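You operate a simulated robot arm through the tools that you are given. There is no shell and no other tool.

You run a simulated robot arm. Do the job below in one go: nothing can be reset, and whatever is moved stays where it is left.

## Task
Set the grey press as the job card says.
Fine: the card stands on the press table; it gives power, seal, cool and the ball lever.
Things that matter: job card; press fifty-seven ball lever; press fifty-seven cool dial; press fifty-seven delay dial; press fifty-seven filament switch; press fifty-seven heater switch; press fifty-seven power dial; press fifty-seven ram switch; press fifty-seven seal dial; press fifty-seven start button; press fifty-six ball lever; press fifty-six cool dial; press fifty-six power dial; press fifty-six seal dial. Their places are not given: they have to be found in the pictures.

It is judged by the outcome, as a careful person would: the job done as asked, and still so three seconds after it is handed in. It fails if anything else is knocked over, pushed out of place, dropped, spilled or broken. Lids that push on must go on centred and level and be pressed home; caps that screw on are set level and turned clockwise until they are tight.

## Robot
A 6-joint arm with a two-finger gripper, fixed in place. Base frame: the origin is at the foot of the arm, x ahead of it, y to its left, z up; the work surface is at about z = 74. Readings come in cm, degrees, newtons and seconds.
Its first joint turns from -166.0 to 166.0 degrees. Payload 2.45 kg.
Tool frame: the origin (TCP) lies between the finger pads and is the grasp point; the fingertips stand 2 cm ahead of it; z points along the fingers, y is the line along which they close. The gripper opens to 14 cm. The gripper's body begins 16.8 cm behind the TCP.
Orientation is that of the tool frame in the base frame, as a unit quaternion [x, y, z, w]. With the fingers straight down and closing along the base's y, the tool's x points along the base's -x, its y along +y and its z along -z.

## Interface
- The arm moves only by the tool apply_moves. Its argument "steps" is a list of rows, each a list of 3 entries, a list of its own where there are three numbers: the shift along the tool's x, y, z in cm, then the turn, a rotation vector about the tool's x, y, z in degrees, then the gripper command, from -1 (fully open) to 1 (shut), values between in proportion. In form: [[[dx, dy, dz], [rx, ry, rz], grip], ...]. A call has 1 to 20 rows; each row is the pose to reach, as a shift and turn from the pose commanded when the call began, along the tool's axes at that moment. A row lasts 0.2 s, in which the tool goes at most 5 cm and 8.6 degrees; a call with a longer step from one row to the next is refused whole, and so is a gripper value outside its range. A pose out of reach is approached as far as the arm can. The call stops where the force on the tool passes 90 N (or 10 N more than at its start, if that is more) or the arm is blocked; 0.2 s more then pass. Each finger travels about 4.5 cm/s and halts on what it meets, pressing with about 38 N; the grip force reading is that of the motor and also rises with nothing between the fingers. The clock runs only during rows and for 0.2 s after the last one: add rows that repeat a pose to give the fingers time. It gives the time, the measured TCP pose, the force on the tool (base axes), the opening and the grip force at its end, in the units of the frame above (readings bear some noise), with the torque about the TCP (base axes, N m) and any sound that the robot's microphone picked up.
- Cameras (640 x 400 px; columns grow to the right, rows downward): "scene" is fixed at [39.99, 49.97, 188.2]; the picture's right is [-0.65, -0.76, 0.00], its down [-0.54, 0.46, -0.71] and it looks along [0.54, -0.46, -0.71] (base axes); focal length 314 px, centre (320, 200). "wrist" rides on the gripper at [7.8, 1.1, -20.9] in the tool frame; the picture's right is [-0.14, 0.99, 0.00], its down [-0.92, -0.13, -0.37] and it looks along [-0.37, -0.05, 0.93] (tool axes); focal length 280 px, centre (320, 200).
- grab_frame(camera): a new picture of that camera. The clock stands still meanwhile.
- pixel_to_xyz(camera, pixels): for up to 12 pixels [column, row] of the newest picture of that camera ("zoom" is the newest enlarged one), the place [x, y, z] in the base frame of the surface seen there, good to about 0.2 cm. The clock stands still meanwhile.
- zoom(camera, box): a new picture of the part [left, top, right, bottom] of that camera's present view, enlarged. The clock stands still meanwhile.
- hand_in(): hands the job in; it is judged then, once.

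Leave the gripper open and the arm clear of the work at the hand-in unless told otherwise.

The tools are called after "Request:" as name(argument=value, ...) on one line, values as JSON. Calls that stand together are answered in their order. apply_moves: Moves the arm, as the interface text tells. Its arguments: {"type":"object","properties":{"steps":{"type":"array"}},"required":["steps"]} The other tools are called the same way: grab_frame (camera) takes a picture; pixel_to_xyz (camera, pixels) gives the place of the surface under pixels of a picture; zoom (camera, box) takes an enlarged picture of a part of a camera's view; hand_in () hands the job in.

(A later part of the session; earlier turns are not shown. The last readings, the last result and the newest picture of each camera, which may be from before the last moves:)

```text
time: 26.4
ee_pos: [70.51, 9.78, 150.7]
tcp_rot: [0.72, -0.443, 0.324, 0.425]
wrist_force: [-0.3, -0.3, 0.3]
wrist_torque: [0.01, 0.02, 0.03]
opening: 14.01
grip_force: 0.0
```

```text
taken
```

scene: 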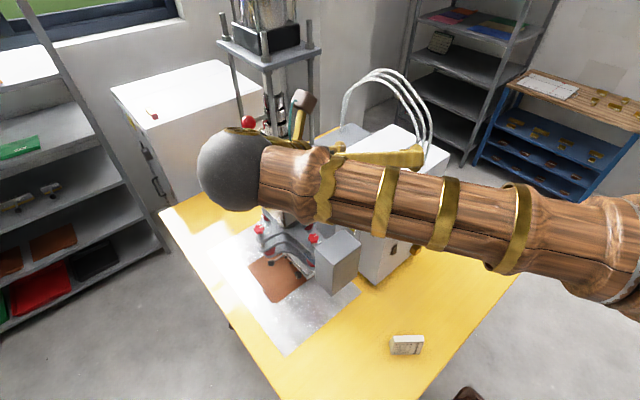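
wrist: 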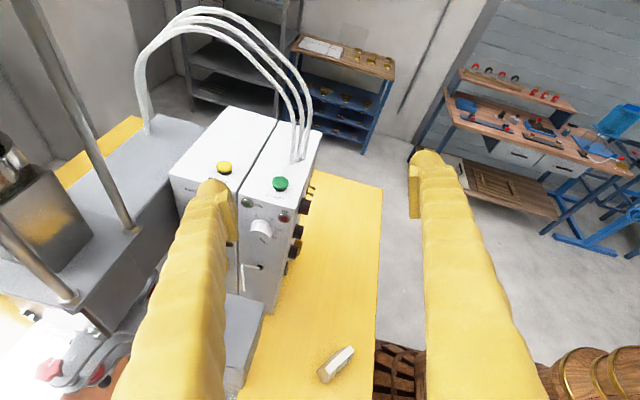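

Roll about -200° is reached with the camera on top. Next I level the tool (pointing straight -y, rolled +25° so a -50° turn ends at -25°) while moving to (79, 14, 135), with the gripper half open.

Request:
apply_moves(steps=[[[-1.6, -2, 0.5], [-0.7, 3.76, 6.65], 0], [[-3.2, -4, 1.1], [-1.4, 7.51, 13.3], 0], [[-4.9, -6, 1.6], [-2.1, 11.27, 19.95], 0], [[-6.5, -7.9, 2.1], [-2.8, 15.02, 26.6], 0], [[-8.1, -9.9, 2.7], [-3.5, 18.78, 33.25], 0], [[-9.7, -11.9, 3.2], [-4.2, 22.53, 39.9], 0], [[-11.4, -13.9, 3.7], [-4.9, 26.29, 46.55], 0]])

Request:
grab_frame(camera="wrist")

Request:
grab_frame(camera="scene")

```text
time: 28.0
ee_pos: [79.8, 11.88, 134.41]
tcp_rot: [0.388, -0.596, 0.598, 0.369]
wrist_force: [0.7, -0.4, 0.3]
wrist_torque: [0.07, 0.0, 0.06]
opening: 7.0
grip_force: 0.0
out of reach, approached as far as the arm can: row 7
```

```text
taken
```

wrist: 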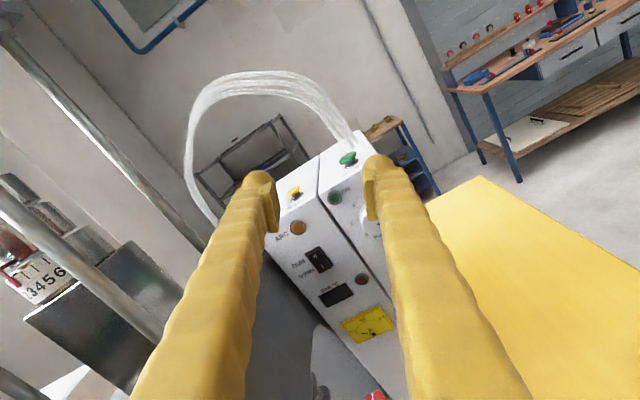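

```text
taken
```

scene: 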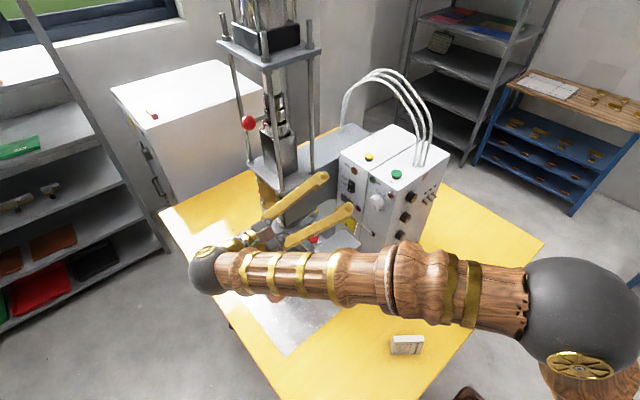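

It stopped about 2 cm short of the row 7 target (edge of reach), but the pose is good and the press looks undisturbed. The lever scale can be seen at the left, so I'll zoom on it.

Request:
zoom(camera="wrist", box=[0, 220, 100, 320])

Request:
zoom(camera="scene", box=[230, 95, 310, 150])

```text
4.00 times, centred on (50, 270) of wrist
```

zoom: 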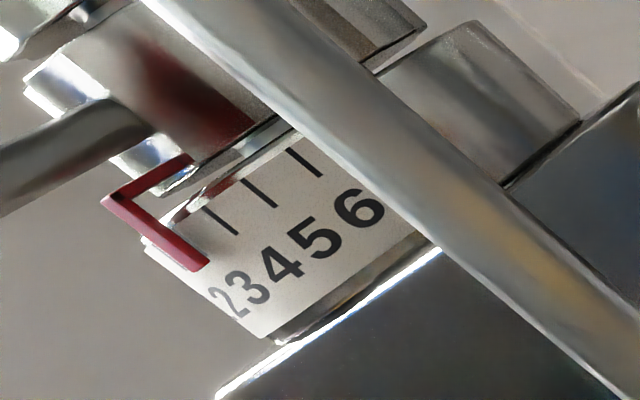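

```text
7.27 times, centred on (270, 122) of scene
```

zoom: 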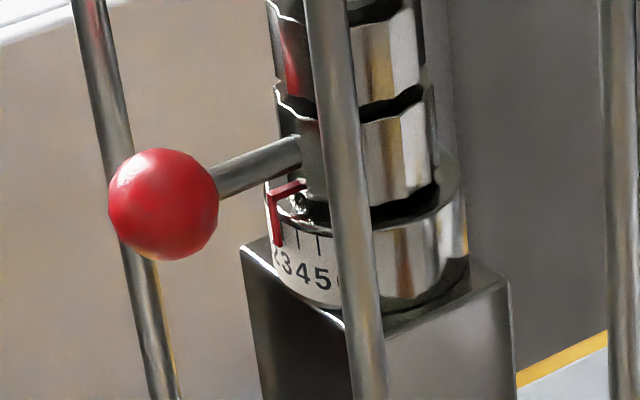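

The pointer stands at about 3 on the lever scale. Now I lower the tool to (79, 8, 120.5), in line with the power knob, and check alignment.

Request:
apply_moves(steps=[[[-4, 2.2, 0.5], [0, 0, 0], 0], [[-8.1, 4.5, 1.5], [0, 0, 0], 0], [[-11, 6.0, 3.0], [0, 0, 0], 0], [[-12.15, 6.71, 4.04], [0, 0, 0], 0]])

Request:
grab_frame(camera="wrist")

Request:
grab_frame(camera="scene")

```text
time: 29.0
ee_pos: [78.9, 7.71, 120.4]
tcp_rot: [-0.377, 0.597, -0.597, -0.38]
wrist_force: [-0.2, 0.1, -0.3]
wrist_torque: [-0.03, 0.01, 0.03]
opening: 7.0
grip_force: 0.1
```

```text
taken
```

wrist: 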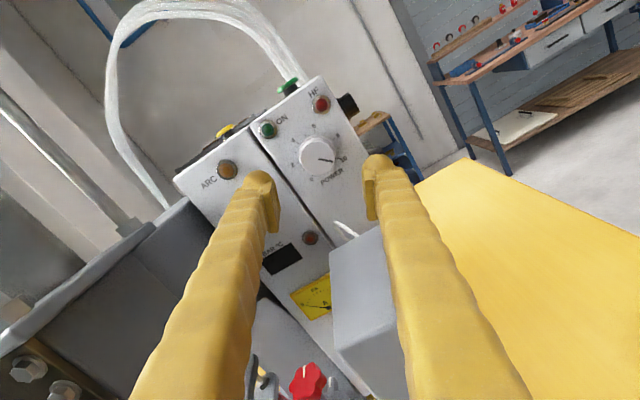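

```text
taken
```

scene: 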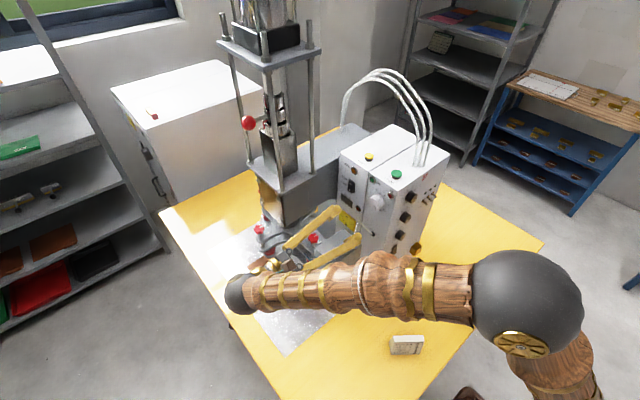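

Request:
zoom(camera="wrist", box=[280, 120, 360, 190])

Request:
pixel_to_xyz(camera="wrist", pixels=[[317, 153], [310, 146], [322, 146], [310, 160], [323, 160], [345, 130], [290, 195], [360, 250], [345, 262], [395, 235]])

```text
5.71 times, centred on (320, 155) of wrist
```

zoom: 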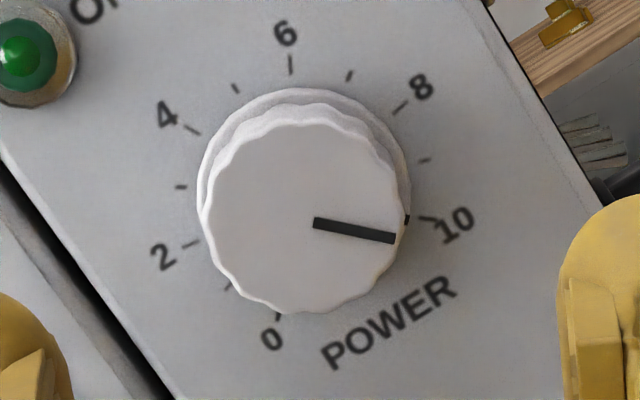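

```text
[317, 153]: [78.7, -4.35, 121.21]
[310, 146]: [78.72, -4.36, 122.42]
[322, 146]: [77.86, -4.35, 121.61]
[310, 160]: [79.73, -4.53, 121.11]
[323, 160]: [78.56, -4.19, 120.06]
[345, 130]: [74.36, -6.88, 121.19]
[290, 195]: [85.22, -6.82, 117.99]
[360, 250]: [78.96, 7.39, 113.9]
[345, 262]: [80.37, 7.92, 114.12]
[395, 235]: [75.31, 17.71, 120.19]
```

The knob centre is at about (79.0, 120.7) with its front at y=-4.35, and it reads about 10. The tool is aligned, so I'll advance 11.3 cm along -y to straddle the knob.

Request:
apply_moves(steps=[[[0.1, -0.1, 3], [0, 0, 0], 0], [[0.15, -0.2, 6], [0, 0, 0], 0], [[0.19, -0.25, 8.5], [0, 0, 0], 0], [[0.19, -0.25, 10.3], [0, 0, 0], 0], [[0.19, -0.25, 11.3], [0, 0, 0], 0]])

Request:
grab_frame(camera="wrist")

Request:
zoom(camera="scene", box=[220, 170, 420, 310])

```text
time: 30.2
ee_pos: [78.85, -3.56, 120.68]
tcp_rot: [0.379, -0.596, 0.596, 0.381]
wrist_force: [0.2, 0.9, -1.0]
wrist_torque: [-0.01, 0.04, -0.02]
opening: 6.99
grip_force: 0.0
```

```text
taken
```

wrist: 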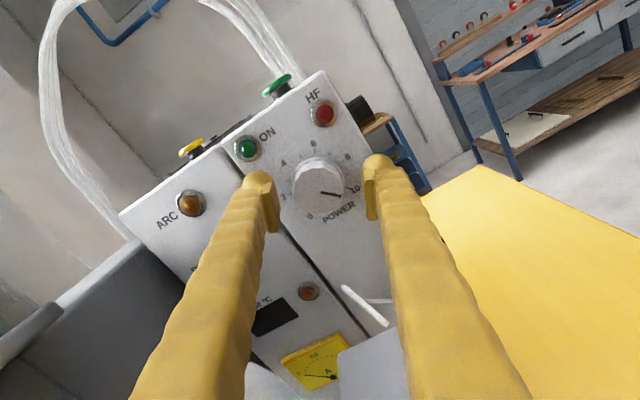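

```text
2.86 times, centred on (320, 240) of scene
```

zoom: 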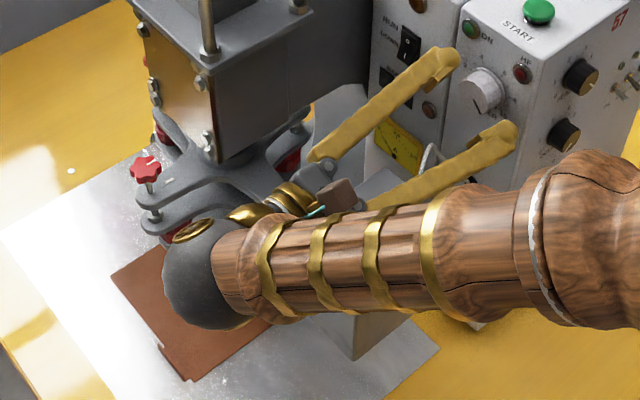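

The fingers straddle the knob. I'll zoom to check the centring before closing.

Request:
zoom(camera="wrist", box=[250, 140, 390, 240])

Request:
pixel_to_xyz(camera="zoom", pixels=[[300, 200], [340, 200], [320, 220], [320, 270], [360, 240], [100, 300], [550, 280]])

```text
4.00 times, centred on (320, 190) of wrist
```

zoom: 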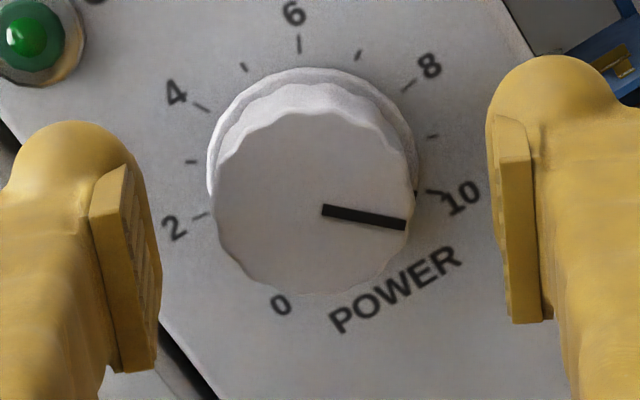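

```text
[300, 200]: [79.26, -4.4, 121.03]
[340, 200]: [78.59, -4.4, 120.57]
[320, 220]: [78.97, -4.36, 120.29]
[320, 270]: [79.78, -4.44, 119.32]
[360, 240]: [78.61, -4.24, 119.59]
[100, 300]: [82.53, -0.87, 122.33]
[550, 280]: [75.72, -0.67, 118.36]
```

The knob centre is about 0.27 cm off the TCP along the closing axis. I'll shift by that amount and close on the knob.

Request:
apply_moves(steps=[[[0, -0.27, 0.2], [0, 0, 0], 0], [[0, -0.27, 0.2], [0, 0, 0], 0.3], [[0, -0.27, 0.2], [0, 0, 0], 0.4], [[0, -0.27, 0.2], [0, 0, 0], 0.7], [[0, -0.27, 0.2], [0, 0, 0], 0.7]])

Request:
zoom(camera="wrist", box=[250, 140, 390, 240])

```text
time: 31.4
ee_pos: [79.05, -3.73, 120.78]
tcp_rot: [-0.378, 0.597, -0.596, -0.381]
wrist_force: [-22.1, -0.9, -11.8]
wrist_torque: [0.07, -0.03, -0.25]
opening: 4.2
grip_force: 39.0
```

```text
4.00 times, centred on (320, 190) of wrist
```

zoom: 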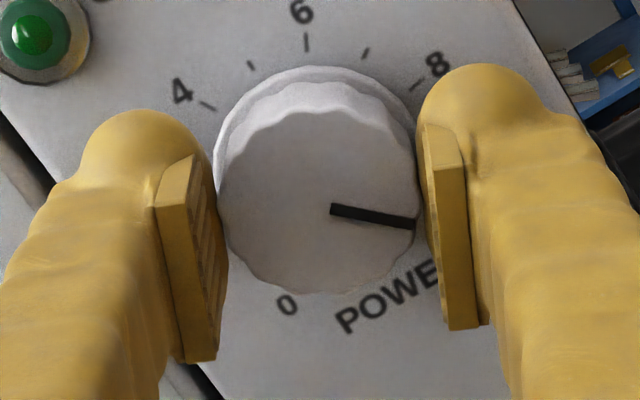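

It is closed at 4.2 cm with a side force of about 25 N along the closing axis. I'll let it settle with a small shift to +y (tool) to balance the grip.

Request:
apply_moves(steps=[[[0, 0.1, 0], [0, 0, 0], 0.8], [[0, 0.15, 0], [0, 0, 0], 0.8], [[0, 0.15, 0], [0, 0, 0], 0.8]])

```text
time: 32.2
ee_pos: [78.98, -3.82, 120.76]
tcp_rot: [-0.378, 0.597, -0.597, -0.38]
wrist_force: [2.1, -7.2, -8.8]
wrist_torque: [0.12, 0.08, 0.08]
opening: 4.17
grip_force: 45.3
```

The side load is down to about 11 N. Now I turn the knob anticlockwise by 48° first, 8° per row, then inspect.

Request:
apply_moves(steps=[[[0, 0, 0], [0, 0, -6], 0.8], [[0, 0, 0], [0, 0, -12], 0.8], [[0, 0, 0], [0, 0, -18], 0.8], [[0, 0, 0], [0, 0, -24], 0.8], [[0, 0, 0], [0, 0, -30], 0.8], [[0, 0, 0], [0, 0, -36], 0.8], [[0, 0, 0], [0, 0, -42], 0.8], [[0, 0, 0], [0, 0, -48], 0.8], [[0, 0, 0], [0, 0, -48], 0.8]])

Request:
zoom(camera="wrist", box=[250, 140, 390, 240])

Request:
zoom(camera="scene", box=[345, 175, 415, 225])

```text
time: 34.2
ee_pos: [78.98, -3.79, 120.77]
tcp_rot: [0.588, -0.392, 0.39, 0.591]
wrist_force: [5.7, 0.2, -6.0]
wrist_torque: [0.09, 0.02, 0.09]
opening: 4.16
grip_force: 45.2
```

```text
4.00 times, centred on (320, 190) of wrist
```

zoom: 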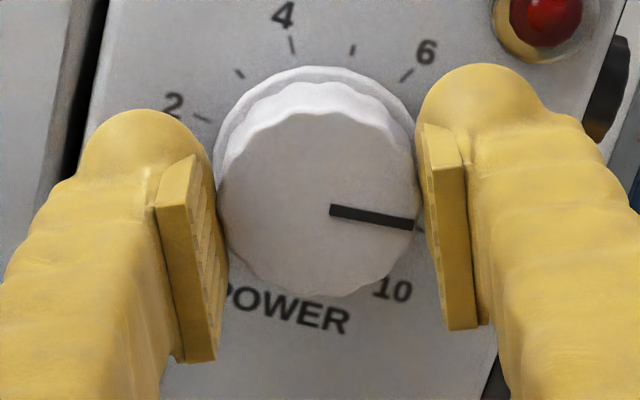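

```text
8.00 times, centred on (380, 200) of scene
```

zoom: 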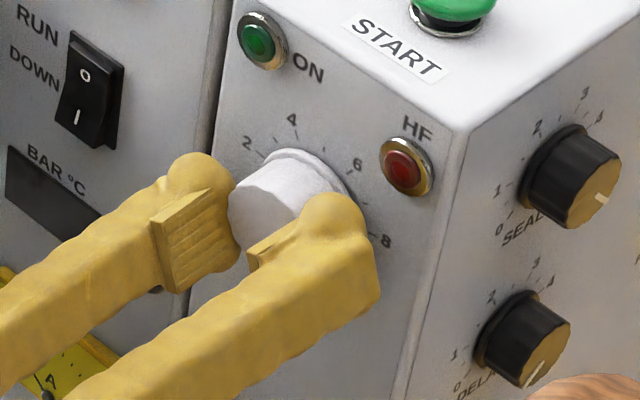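

The knob turned with the fingers (the pointer kept its place between them), so it now reads about 8.1–8.2. I'll turn a further 3.5°, then open the fingers and retreat to read it.

Request:
apply_moves(steps=[[[0, 0, 0], [0, 0, -3.5], 0.8], [[0, 0, 0], [0, 0, -3.5], 0.8], [[0, 0, 0], [0, 0, -3.5], 0.3], [[0, 0, 0], [0, 0, -3.5], 0.0], [[0, 0, 0], [0, 0, -3.5], 0.0], [[0, 0, 0], [0, 0, -3.5], 0.0]])

Request:
apply_moves(steps=[[[0, 0, -2], [0, 0, 0], 0.0], [[0, 0, -4], [0, 0, 0], 0.0], [[0, 0, -7], [0, 0, 0], 0.0], [[0, 0, -11], [0, 0, 0], 0.0]])

Request:
grab_frame(camera="wrist")

Request:
zoom(camera="scene", box=[360, 185, 400, 220])

```text
time: 35.6
ee_pos: [79.01, -3.83, 120.62]
tcp_rot: [0.6, -0.374, 0.371, 0.603]
wrist_force: [-0.7, -0.3, 0.5]
wrist_torque: [-0.04, 0.03, 0.02]
opening: 6.97
grip_force: 0.1
```

```text
time: 36.6
ee_pos: [78.81, 7.55, 120.58]
tcp_rot: [0.599, -0.374, 0.372, 0.602]
wrist_force: [0.2, -0.5, 0.1]
wrist_torque: [0.0, -0.04, 0.0]
opening: 7.0
grip_force: 0.1
```

```text
taken
```

wrist: 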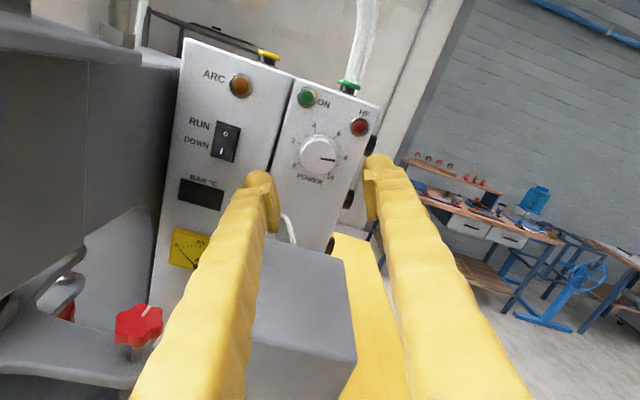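

```text
11.43 times, centred on (380, 202) of scene
```

zoom: 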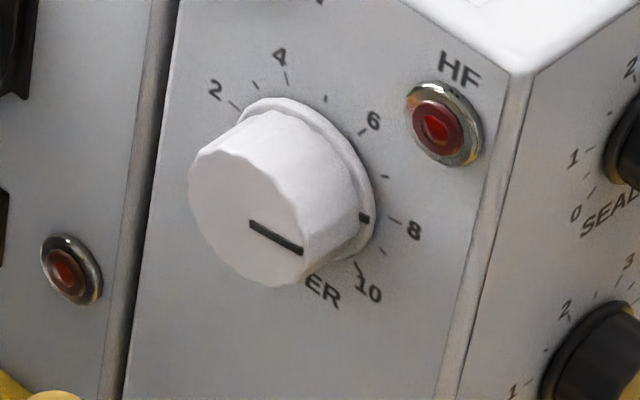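

Request:
zoom(camera="wrist", box=[284, 120, 354, 190])

Request:
zoom(camera="scene", box=[370, 192, 392, 214])

```text
5.71 times, centred on (319, 155) of wrist
```

zoom: 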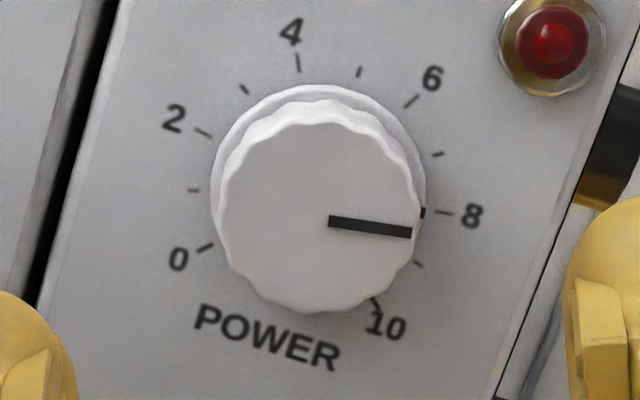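

```text
16.00 times, centred on (381, 203) of scene
```

zoom: 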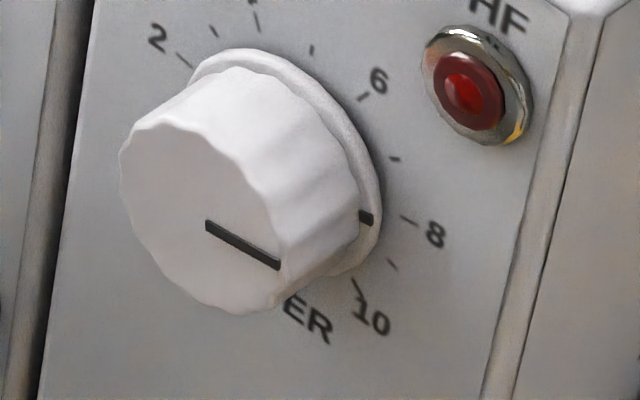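

The pointer line is parallel to the "8" tick (9.7° versus 9.5° in this view), so power is set at 8. Next I gather geometry for the ball lever: drum, rod, ball and the frame rods.

Request:
pixel_to_xyz(camera="scene", pixels=[[248, 123], [244, 123], [252, 123], [256, 119.5], [260, 118], [264, 116.5], [266, 130], [270, 132], [273, 133], [281, 132], [285, 131], [288, 129]])

Request:
pixel_to_xyz(camera="scene", pixels=[[276, 130], [275, 110], [236, 90], [241, 120], [250, 155], [311, 110], [311, 80], [258, 141], [280, 146], [293, 138], [262, 125], [278, 160]])

Request:
zoom(camera="scene", box=[235, 100, 305, 150])

```text
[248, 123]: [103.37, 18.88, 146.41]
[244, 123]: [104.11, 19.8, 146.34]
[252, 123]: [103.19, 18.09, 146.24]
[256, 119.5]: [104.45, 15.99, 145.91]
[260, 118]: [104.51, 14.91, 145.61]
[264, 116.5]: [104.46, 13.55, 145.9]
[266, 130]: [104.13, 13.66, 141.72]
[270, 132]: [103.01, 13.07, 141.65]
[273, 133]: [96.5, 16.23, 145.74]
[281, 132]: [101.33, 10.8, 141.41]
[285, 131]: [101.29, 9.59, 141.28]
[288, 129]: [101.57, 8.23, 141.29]
```

```text
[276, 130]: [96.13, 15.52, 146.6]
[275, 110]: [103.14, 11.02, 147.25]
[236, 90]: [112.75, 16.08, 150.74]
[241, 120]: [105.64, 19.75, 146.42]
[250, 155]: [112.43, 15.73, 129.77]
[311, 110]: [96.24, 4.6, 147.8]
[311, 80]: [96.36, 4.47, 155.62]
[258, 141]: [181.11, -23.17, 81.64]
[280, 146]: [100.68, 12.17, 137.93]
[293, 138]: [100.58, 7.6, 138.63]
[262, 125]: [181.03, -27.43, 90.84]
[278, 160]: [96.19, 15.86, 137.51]
```

```text
8.00 times, centred on (270, 125) of scene
```

zoom: 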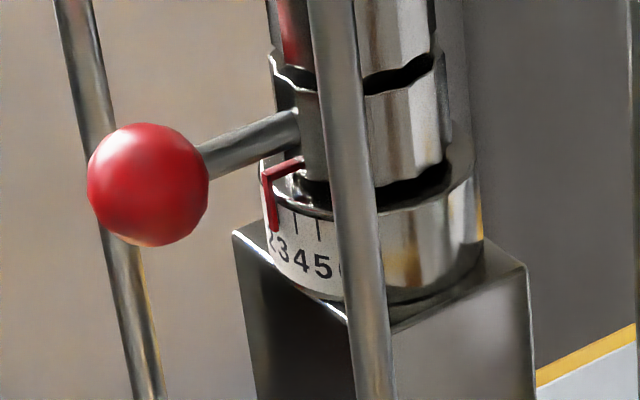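

The lever rod points along +y from the column axis at about (104.5, 10.2), with the ball centre near (104.8, 18.2, 145.5). I'll query the scale ticks and pointer precisely from a tight zoom.

Request:
zoom(camera="scene", box=[258, 114, 290, 140])

Request:
pixel_to_xyz(camera="zoom", pixels=[[165, 170], [180, 200], [205, 215], [225, 225], [245, 230], [255, 240], [120, 110], [135, 200], [130, 260], [145, 280], [185, 300], [240, 320]])

```text
15.38 times, centred on (274, 127) of scene
```

zoom: 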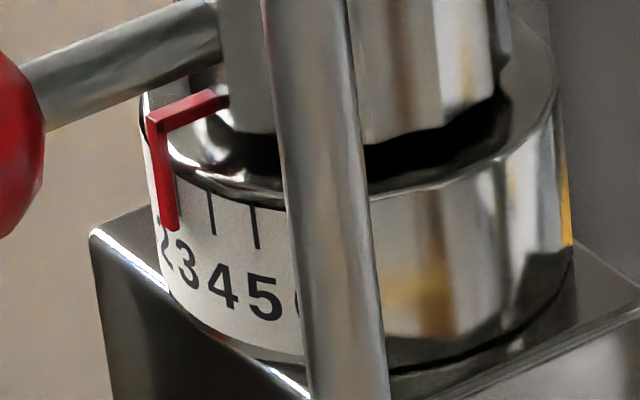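

```text
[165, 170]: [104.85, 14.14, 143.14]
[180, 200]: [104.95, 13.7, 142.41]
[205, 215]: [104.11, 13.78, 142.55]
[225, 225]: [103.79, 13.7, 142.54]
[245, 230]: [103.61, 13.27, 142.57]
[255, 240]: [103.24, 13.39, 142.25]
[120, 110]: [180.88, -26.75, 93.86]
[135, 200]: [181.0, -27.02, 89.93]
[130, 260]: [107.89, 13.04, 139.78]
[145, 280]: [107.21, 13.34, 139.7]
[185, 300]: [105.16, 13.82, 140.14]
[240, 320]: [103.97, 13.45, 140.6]
```

Power is done. The lever ticks are about 17–18° apart and increase anticlockwise (seen from above), so going from 3 to 2 means pushing the ball about 2.4 cm towards +x. I'll do the seal and cool dials first: lift away to about (70, 10, 150), then unwind the roll.

Request:
apply_moves(steps=[[[3.36, 1.66, 0], [0, 0, 0], 0], [[6.72, 3.33, 0], [0, 0, 0], 0], [[10.08, 4.99, 0], [0, 0, 0], 0], [[13.44, 6.65, 0], [0, 0, 0], 0], [[15.9, 10.2, -0.5], [0, 0, 0], 0], [[18.3, 13.7, -1.0], [0, 0, 0], 0], [[20.7, 17.2, -1.6], [0, 0, 0], 0], [[23.2, 20.75, -2.1], [0, 0, 0], 0]])

Request:
apply_moves(steps=[[[0, 0, 0], [0, 0, 8.2], 0], [[0, 0, 0], [0, 0, 16.4], 0], [[0, 0, 0], [0, 0, 24.6], 0], [[0, 0, 0], [0, 0, 32.8], 0], [[0, 0, 0], [0, 0, 41], 0], [[0, 0, 0], [0, 0, 49.2], 0], [[0, 0, 0], [0, 0, 57.4], 0], [[0, 0, 0], [0, 0, 65.6], 0], [[0, 0, 0], [0, 0, 73.8], 0], [[0, 0, 0], [0, 0, 82], 0]])

```text
time: 38.4
ee_pos: [72.43, 5.62, 149.85]
tcp_rot: [0.611, -0.363, 0.382, 0.591]
wrist_force: [0.2, 0.2, -0.2]
wrist_torque: [-0.1, 0.05, -0.04]
opening: 7.0
grip_force: 0.1
out of reach, approached as far as the arm can: row 5, 6, 7, 8
```

```text
time: 40.6
ee_pos: [73.34, 3.87, 149.45]
tcp_rot: [-0.213, 0.676, -0.676, -0.204]
wrist_force: [0.3, -0.3, -0.2]
wrist_torque: [0.01, -0.01, -0.03]
opening: 7.01
grip_force: 0.1
out of reach, approached as far as the arm can: row 1, 2, 3, 4, 5, 6, 7, 8, 9, 10
```

It is slightly out of reach there and drifted a few cm, with no contact. I'll shift to (66, -6, 149), where there is more reach, while continuing to unroll.

Request:
apply_moves(steps=[[[1.5, 1.1, 2.5], [0, 0, 0], 0], [[3, 2.3, 5], [0, 0, 0], 0], [[4.5, 3.4, 7.4], [0, 0, 0], 0], [[5.9, 4.5, 9.8], [0, 0, 0], 0]])

Request:
apply_moves(steps=[[[0, 0, 0], [0, 0, 8.2], 0], [[0, 0, 0], [0, 0, 16.4], 0], [[0, 0, 0], [0, 0, 24.6], 0], [[0, 0, 0], [0, 0, 32.8], 0], [[0, 0, 0], [0, 0, 41], 0], [[0, 0, 0], [0, 0, 49.2], 0], [[0, 0, 0], [0, 0, 57.4], 0], [[0, 0, 0], [0, 0, 65.6], 0]])

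```text
time: 41.6
ee_pos: [65.71, -5.65, 149.19]
tcp_rot: [0.208, -0.675, 0.676, 0.211]
wrist_force: [0.1, -0.2, 1.8]
wrist_torque: [-0.01, 0.01, -0.04]
opening: 7.0
grip_force: 0.1
```

```text
time: 43.4
ee_pos: [65.89, -5.92, 149.18]
tcp_rot: [-0.192, -0.68, 0.682, -0.189]
wrist_force: [0.1, 0.1, -0.1]
wrist_torque: [0.01, 0.01, 0.01]
opening: 7.01
grip_force: 0.0
```

Good. Now I finish the unroll (+58°) and then yaw +90° to point the tool towards +x, camera below.

Request:
apply_moves(steps=[[[0, 0, 0], [0, 0, 8.2], 0], [[0, 0, 0], [0, 0, 16.4], 0], [[0, 0, 0], [0, 0, 24.6], 0], [[0, 0, 0], [0, 0, 32.8], 0], [[0, 0, 0], [0, 0, 41], 0], [[0, 0, 0], [0, 0, 49.2], 0], [[0, 0, 0], [0, 0, 57.4], 0], [[0, 0, 0], [0, 0, 58.7], 0]])

Request:
apply_moves(steps=[[[0, 0, 0], [-8.2, 0, 0], 0], [[0, 0, 0], [-16.4, 0, 0], 0], [[0, 0, 0], [-24.6, 0, 0], 0], [[0, 0, 0], [-32.8, 0, 0], 0], [[0, 0, 0], [-41, 0, 0], 0], [[0, 0, 0], [-49.2, 0, 0], 0], [[0, 0, 0], [-57.4, 0, 0], 0], [[0, 0, 0], [-65.6, 0, 0], 0], [[0, 0, 0], [-73.8, 0, 0], 0], [[0, 0, 0], [-82, 0, 0], 0], [[0, 0, 0], [-90, 0, 0], 0]])

Request:
grab_frame(camera="scene")

```text
time: 45.2
ee_pos: [65.84, -5.86, 149.19]
tcp_rot: [-0.501, -0.498, 0.502, -0.499]
wrist_force: [-0.3, 0.4, -1.0]
wrist_torque: [0.02, 0.01, -0.04]
opening: 7.02
grip_force: 0.0
```

```text
time: 47.6
ee_pos: [65.8, -5.82, 149.23]
tcp_rot: [0.049, 0.707, -0.05, 0.704]
wrist_force: [-0.4, 0.3, 0.1]
wrist_torque: [-0.03, 0.0, -0.05]
opening: 7.01
grip_force: 0.1
out of reach, approached as far as the arm can: row 11
```

```text
taken
```

scene: 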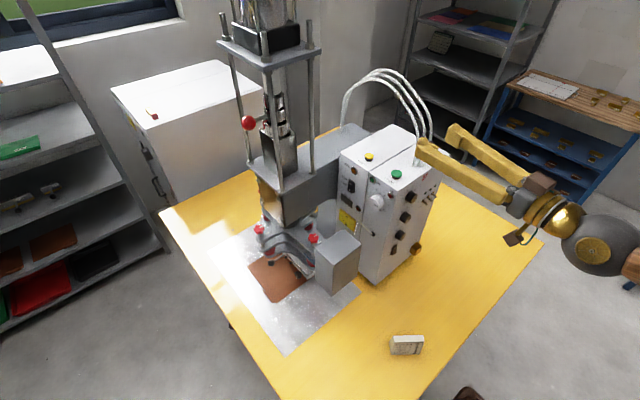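

The yaw came within 8° of +x before the limit. I'll descend to seal-dial height at (64, -13, 123) while finishing the yaw, staying in front of the knobs.

Request:
apply_moves(steps=[[[4.4, -1.25, -0.1], [0, 0, 0], 0], [[8.8, -2.5, -0.2], [0, 0, 0], 0], [[13.2, -3.75, -0.3], [-2, 0, 0], 0], [[17.5, -5, -0.4], [-4, 0, 0], 0], [[21.9, -6.3, -0.5], [-6, 0, 0], 0], [[26.2, -7.5, -0.6], [-8, 0, 0], 0]])

Request:
grab_frame(camera="wrist")

```text
time: 49.0
ee_pos: [65.59, -2.03, 128.17]
tcp_rot: [0.072, 0.707, -0.021, 0.703]
wrist_force: [0.1, 0.1, 0.3]
wrist_torque: [0.01, 0.0, -0.01]
opening: 7.02
grip_force: 0.2
out of reach, approached as far as the arm can: row 1, 2, 3, 4, 5, 6
```

```text
taken
```

wrist: 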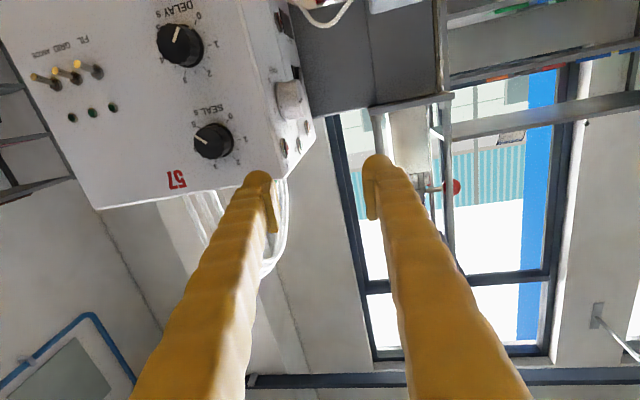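

The arm is stuck near a wrist singularity (it's at (65.6, -2, 128) rather than the target). I'll tilt the tool back to pointing straight down, as in the start pose, to recover the original arm configuration, lifting a little as I go.

Request:
apply_moves(steps=[[[-2, 0, -0.5], [0, 8, 0], 0], [[-4, 0, -1], [0, 16, 0], 0], [[-6, 0, -1.5], [0, 24, 0], 0], [[-8, 0, -2], [0, 32, 0], 0], [[-10, 0, -2.5], [0, 40, 0], 0], [[-12, 0, -3], [0, 48, 0], 0], [[-14, 0, -3.5], [0, 56, 0], 0], [[-16, 0, -4], [0, 64, 0], 0], [[-18, 0, -4.5], [0, 72, 0], 0]])

Request:
grab_frame(camera="scene")

Request:
grab_frame(camera="wrist")

```text
time: 51.0
ee_pos: [61.42, -3.02, 146.43]
tcp_rot: [0.068, 0.985, 0.026, 0.154]
wrist_force: [-0.7, -0.6, 0.2]
wrist_torque: [0.0, -0.05, -0.02]
opening: 6.99
grip_force: 0.1
out of reach, approached as far as the arm can: row 3, 4
```

```text
taken
```

scene: 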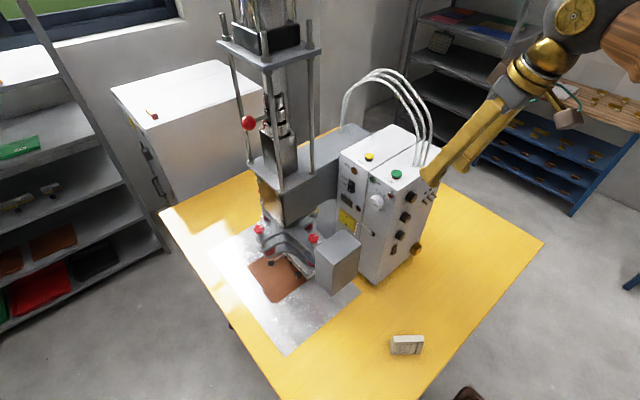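

```text
taken
```

wrist: 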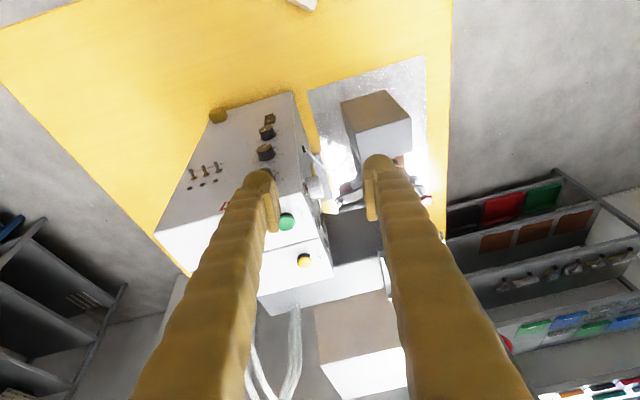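

Nearly tool-down again. Now I go to a 72° forward tilt at (60, -13, 125), in front of the seal dial.

Request:
apply_moves(steps=[[[0.8, -1.5, 2.4], [-0.3, -6.75, -1.04], 0], [[1.6, -2.9, 4.9], [-0.6, -13.5, -2.1], 0], [[2.4, -4.4, 7.3], [-0.9, -20.2, -3.1], 0], [[3.1, -5.8, 9.8], [-1.1, -27, -4.2], 0], [[3.9, -7.3, 12.2], [-1.4, -33.7, -5.2], 0], [[4.7, -8.8, 14.7], [-1.7, -40.5, -6.3], 0], [[5.5, -10.2, 17.1], [-2, -47.2, -7.3], 0], [[6.3, -11.7, 19.6], [-2.3, -54, -8.35], 0]])

Request:
grab_frame(camera="wrist")

```text
time: 53.0
ee_pos: [58.34, -10.86, 122.1]
tcp_rot: [-0.029, 0.839, 0.018, 0.543]
wrist_force: [1.3, 0.0, -0.2]
wrist_torque: [0.05, 0.03, 0.03]
opening: 7.01
grip_force: 0.0
stopped in row 8: the arm was blocked; the commanded pose is now the measured one
```

```text
taken
```

wrist: 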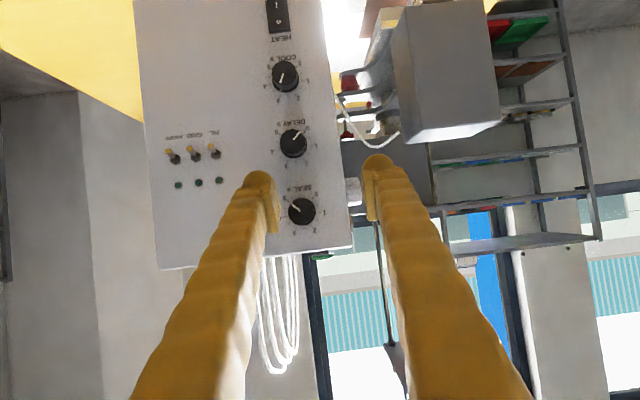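

The move was stopped near the end because "the arm was blocked". There is no force on the tool. I'll check the scene before continuing.

Request:
grab_frame(camera="scene")

```text
taken
```

scene: 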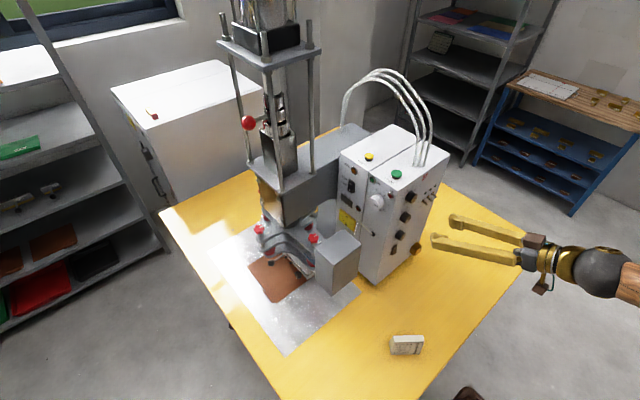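

Nothing external is touched, so it's probably the arm folding against itself. I'll move forward to (66, -13.1, 122.8) while levelling to horizontal, away from that fold.

Request:
apply_moves(steps=[[[-0.9, -0.7, 1.6], [0, 0, 0], 0], [[-1.8, -1.4, 3.3], [1, -6, 0.2], 0], [[-2.8, -2.1, 4.9], [1.9, -12, 0.5], 0], [[-3.7, -2.76, 6.54], [2.9, -18, 0.7], 0], [[-3.7, -2.76, 6.54], [3.8, -24.2, 0.9], 0]])

Request:
grab_frame(camera="wrist")

```text
time: 54.2
ee_pos: [67.54, -13.86, 123.85]
tcp_rot: [0.0, 0.708, 0.001, 0.706]
wrist_force: [1.0, 0.0, 1.0]
wrist_torque: [-0.05, -0.01, 0.0]
opening: 7.0
grip_force: 0.0
out of reach, approached as far as the arm can: row 5
```

```text
taken
```

wrist: 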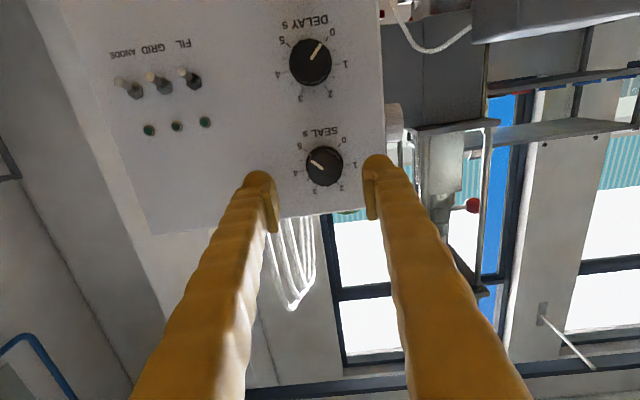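

The tool is now level, pointing +x at (67.5, -13.9, 123.9), with its tips about 2 cm short of the seal knob. I'll check the knob's centre exactly.

Request:
zoom(camera="wrist", box=[284, 130, 364, 200])

Request:
pixel_to_xyz(camera="zoom", pixels=[[340, 220], [320, 240], [280, 200], [400, 200], [340, 170], [340, 270], [200, 200], [470, 230]])

```text
5.71 times, centred on (324, 165) of wrist
```

zoom: 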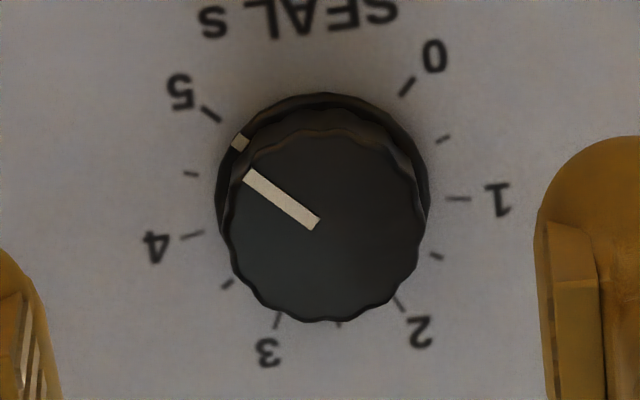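

```text
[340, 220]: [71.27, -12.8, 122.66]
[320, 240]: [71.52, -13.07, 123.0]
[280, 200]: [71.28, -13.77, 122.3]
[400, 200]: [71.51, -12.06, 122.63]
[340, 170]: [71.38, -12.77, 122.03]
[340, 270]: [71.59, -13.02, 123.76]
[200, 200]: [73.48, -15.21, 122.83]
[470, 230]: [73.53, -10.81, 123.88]
```

The seal knob's centre is (y=-13.0, z=122.7), diameter about 2.8 cm, pointing exactly at 5 (the pointer is parallel to the 5 tick). It needs -54°. I'll align on its axis with a +27° roll and the opening reduced to 5 cm.

Request:
apply_moves(steps=[[[0.4, 0.3, 0.3], [0, 0, 7], 0.286], [[0.8, 0.6, 0.5], [0, 0, 14], 0.286], [[1.15, 0.86, 0.5], [0, 0, 21], 0.286], [[1.15, 0.86, 0.5], [0, 0, 27], 0.286], [[1.15, 0.86, 0.5], [0, 0, 27], 0.286]])

Request:
grab_frame(camera="wrist")

```text
time: 55.4
ee_pos: [68.43, -12.98, 123.09]
tcp_rot: [0.166, 0.688, 0.165, 0.686]
wrist_force: [0.1, -0.2, 0.2]
wrist_torque: [0.02, 0.01, -0.02]
opening: 5.01
grip_force: 0.2
out of reach, approached as far as the arm can: row 3, 4, 5
```

```text
taken
```

wrist: 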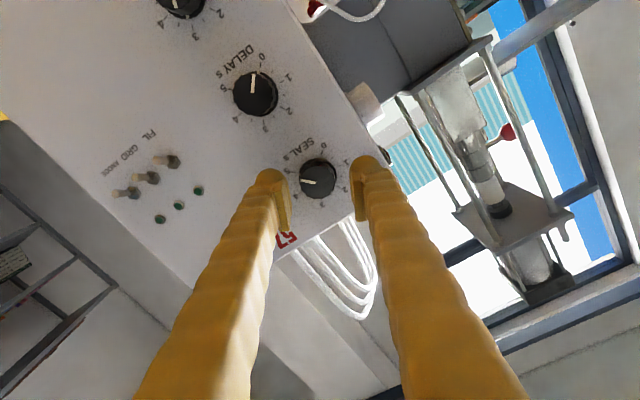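

Aligned. I'll advance 2.3 cm onto the seal knob, with a small height correction, then check.

Request:
apply_moves(steps=[[[0.31, -0.16, 0.8], [0, 0, 0], 0.286], [[0.31, -0.16, 1.6], [0, 0, 0], 0.286], [[0.31, -0.16, 2.3], [0, 0, 0], 0.286]])

Request:
zoom(camera="wrist", box=[250, 140, 390, 240])

Request:
pixel_to_xyz(camera="zoom", pixels=[[320, 200], [320, 230], [290, 210], [350, 210]])

```text
time: 56.2
ee_pos: [70.69, -13.07, 122.87]
tcp_rot: [0.167, 0.688, 0.165, 0.687]
wrist_force: [-0.5, 0.0, -0.3]
wrist_torque: [0.01, 0.02, 0.02]
opening: 4.98
grip_force: 0.0
```

```text
4.00 times, centred on (320, 190) of wrist
```

zoom: 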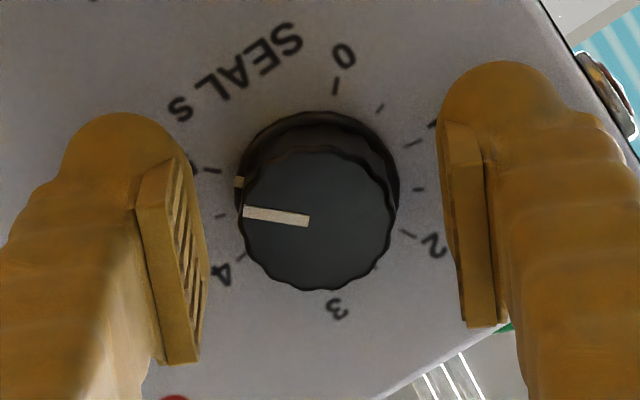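

```text
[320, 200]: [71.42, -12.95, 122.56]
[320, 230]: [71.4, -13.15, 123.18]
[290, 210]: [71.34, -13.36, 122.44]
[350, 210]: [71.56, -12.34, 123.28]
```

It's well centred on the knob at (320, 218). I close on it.

Request:
apply_moves(steps=[[[0, 0, 0], [0, 0, 0], 0.5], [[0, 0, 0], [0, 0, 0], 0.7], [[0, 0, 0], [0, 0, 0], 0.85], [[0, 0, 0], [0, 0, 0], 0.9], [[0, 0, 0], [0, 0, 0], 0.9]])

Request:
zoom(camera="wrist", box=[250, 140, 390, 240])

```text
time: 57.4
ee_pos: [70.68, -13.04, 122.78]
tcp_rot: [0.167, 0.688, 0.165, 0.687]
wrist_force: [4.9, -21.8, -9.8]
wrist_torque: [0.03, 0.09, -0.27]
opening: 3.16
grip_force: 45.4
```

```text
4.00 times, centred on (320, 190) of wrist
```

zoom: 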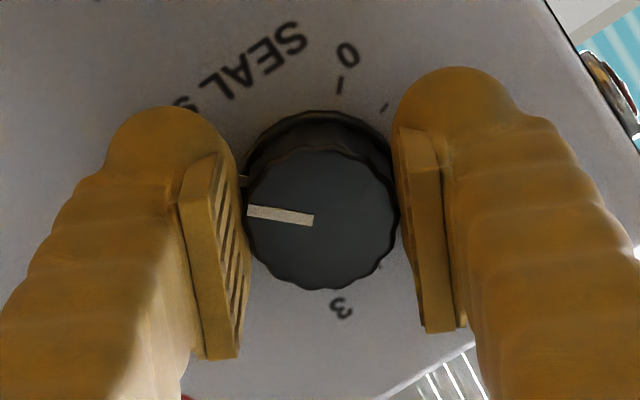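

A side load of about 24 N along -Y; I ease the tool 0.13 cm that way to balance, as before.

Request:
apply_moves(steps=[[[0, -0.1, 0], [0, 0, 0], 0.9], [[0, -0.13, 0], [0, 0, 0], 0.9], [[0, -0.13, 0], [0, 0, 0], 0.9]])

```text
time: 58.2
ee_pos: [70.73, -13.29, 122.9]
tcp_rot: [0.165, 0.688, 0.165, 0.687]
wrist_force: [11.5, 8.6, -1.4]
wrist_torque: [-0.04, 0.07, 0.16]
opening: 3.15
grip_force: 45.5
```

Balanced enough. I turn -54° (anticlockwise facing the panel), 6° per row.

Request:
apply_moves(steps=[[[0, 0.03, 0], [0, 0, -6], 0.9], [[0, 0.03, 0], [0, 0, -12], 0.9], [[0, 0.03, 0], [0, 0, -18], 0.9], [[0, 0.03, 0], [0, 0, -24], 0.9], [[0, 0.03, 0], [0, 0, -30], 0.9], [[0, 0.03, 0], [0, 0, -36], 0.9], [[0, 0.03, 0], [0, 0, -42], 0.9], [[0, 0.03, 0], [0, 0, -48], 0.9], [[0, 0.03, 0], [0, 0, -54], 0.9], [[0, 0.03, 0], [0, 0, -54], 0.9]])

Request:
zoom(camera="wrist", box=[250, 140, 390, 240])

```text
time: 59.8
ee_pos: [69.59, -14.32, 124.21]
tcp_rot: [-0.081, 0.708, -0.064, 0.698]
wrist_force: [-70.4, 25.4, 4.1]
wrist_torque: [0.32, 0.31, 2.07]
opening: 2.44
grip_force: 13.4
out of reach, approached as far as the arm can: row 6, 7
stopped in row 7: the force on the tool passed its limit at 100 N (the readings are from after the stop); the commanded pose is now the measured one
```

```text
4.00 times, centred on (320, 190) of wrist
```

zoom: 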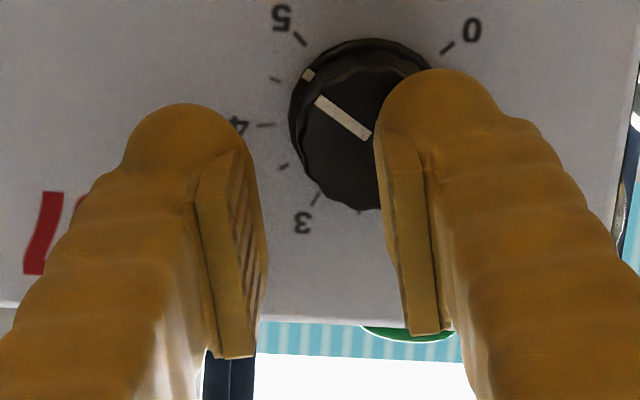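

The wrist hit its singular/limit zone mid-turn and slipped off the knob. The seal pointer now sits between 4 and 5, and there is a 70 N push on a finger. I'll back straight off 1.3 cm and open slightly.

Request:
apply_moves(steps=[[[0, 0, -0.7], [0, 0, 0], 0.8], [[0, 0, -1.3], [0, 0, 0], 0.6], [[0, 0, -1.3], [0, 0, 0], 0.286]])

Request:
grab_frame(camera="wrist")

Request:
grab_frame(camera="scene")

```text
time: 60.6
ee_pos: [68.29, -14.57, 124.1]
tcp_rot: [-0.079, 0.709, -0.066, 0.698]
wrist_force: [0.1, -0.7, 0.8]
wrist_torque: [-0.01, 0.0, 0.0]
opening: 5.01
grip_force: 0.0
```

```text
taken
```

wrist: 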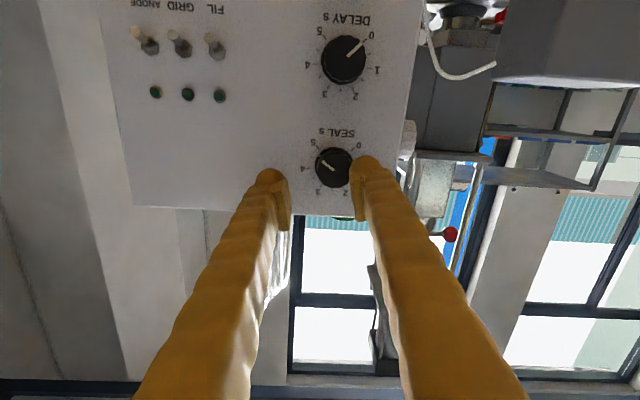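

```text
taken
```

scene: 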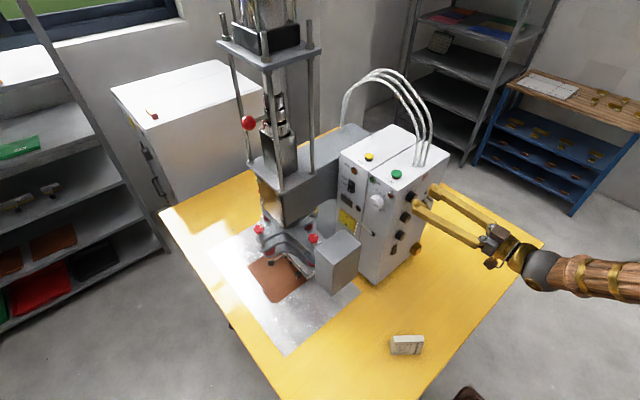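

The press and box look fine. Before retrying I want to understand the arm's geometry, so I'll query points along the forearm to see how it lines up with the tool.

Request:
pixel_to_xyz(camera="scene", pixels=[[543, 266], [575, 270], [600, 272], [635, 272], [500, 240], [437, 190], [415, 205]])

Request:
zoom(camera="wrist", box=[284, 120, 384, 200])

Request:
zoom(camera="scene", box=[400, 150, 640, 320])

```text
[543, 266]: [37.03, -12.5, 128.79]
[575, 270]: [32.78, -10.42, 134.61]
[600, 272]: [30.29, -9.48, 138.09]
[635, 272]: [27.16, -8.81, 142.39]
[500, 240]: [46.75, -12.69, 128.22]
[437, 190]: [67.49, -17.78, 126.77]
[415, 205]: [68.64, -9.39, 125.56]
```

```text
5.00 times, centred on (334, 160) of wrist
```

zoom: 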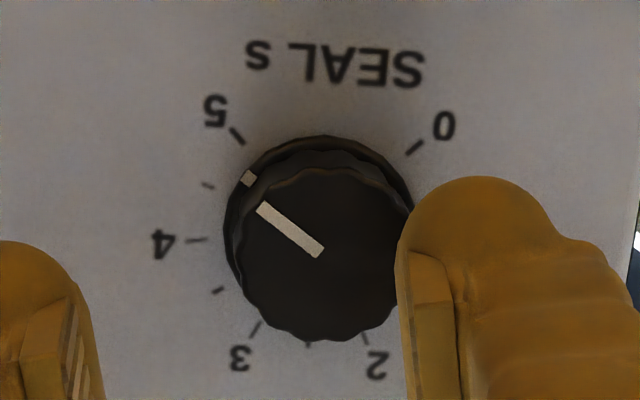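

```text
2.35 times, centred on (520, 235) of scene
```

zoom: 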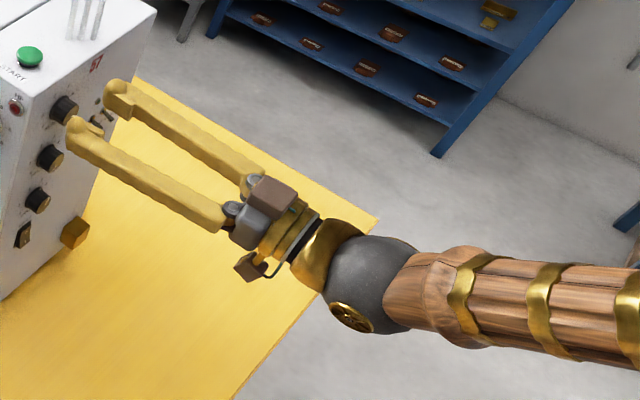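

Now the seal pointer reads about 4.81, so -44° remains. The wrist refuses rolls below about -5° in this arm configuration, so I'll work in positive roll instead. I'll test the roll up to about +60° here, in front of the knob.

Request:
apply_moves(steps=[[[0, 0, 0], [0, 0, 8], 0.286], [[0, 0, 0], [0, 0, 16], 0.286], [[0, 0, 0], [0, 0, 24], 0.286], [[0, 0, 0], [0, 0, 32], 0.286], [[0, 0, 0], [0, 0, 40], 0.286], [[0, 0, 0], [0, 0, 48], 0.286], [[0, 0, 0], [0, 0, 56], 0.286]])

```text
time: 62.2
ee_pos: [68.25, -14.55, 124.35]
tcp_rot: [0.262, 0.663, 0.27, 0.647]
wrist_force: [0.2, 0.0, 0.1]
wrist_torque: [0.0, 0.0, 0.01]
opening: 5.02
grip_force: 0.0
```

Roll +44° is fine. I'll roll to +55° and centre on the seal knob axis again (y=-13.0, z=122.8).

Request:
apply_moves(steps=[[[0.7, 0, 0], [0, 0, 4], 0.286], [[1.4, 0.05, 0], [0, 0, 8], 0.286], [[2.15, 0.07, 0], [0, 0, 11], 0.286]])

Request:
zoom(camera="wrist", box=[250, 140, 390, 240])

Request:
pixel_to_xyz(camera="zoom", pixels=[[320, 200], [320, 170], [290, 190], [350, 190]])

```text
time: 63.0
ee_pos: [68.22, -12.97, 122.68]
tcp_rot: [0.325, 0.635, 0.33, 0.618]
wrist_force: [0.0, -0.2, 0.4]
wrist_torque: [-0.01, 0.03, 0.01]
opening: 5.0
grip_force: 0.1
```

```text
4.00 times, centred on (320, 190) of wrist
```

zoom: 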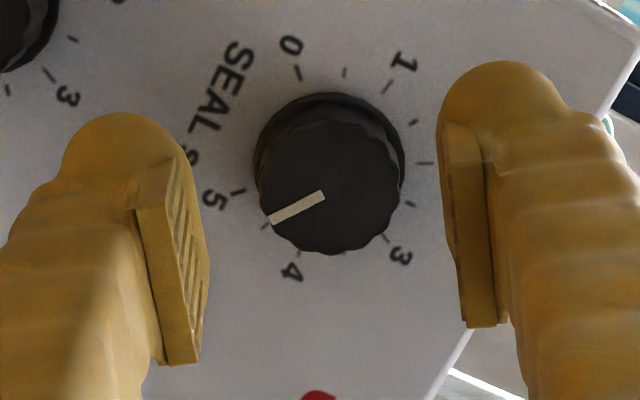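

```text
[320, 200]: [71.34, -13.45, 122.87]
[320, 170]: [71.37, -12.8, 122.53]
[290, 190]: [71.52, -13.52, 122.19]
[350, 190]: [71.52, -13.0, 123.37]
```

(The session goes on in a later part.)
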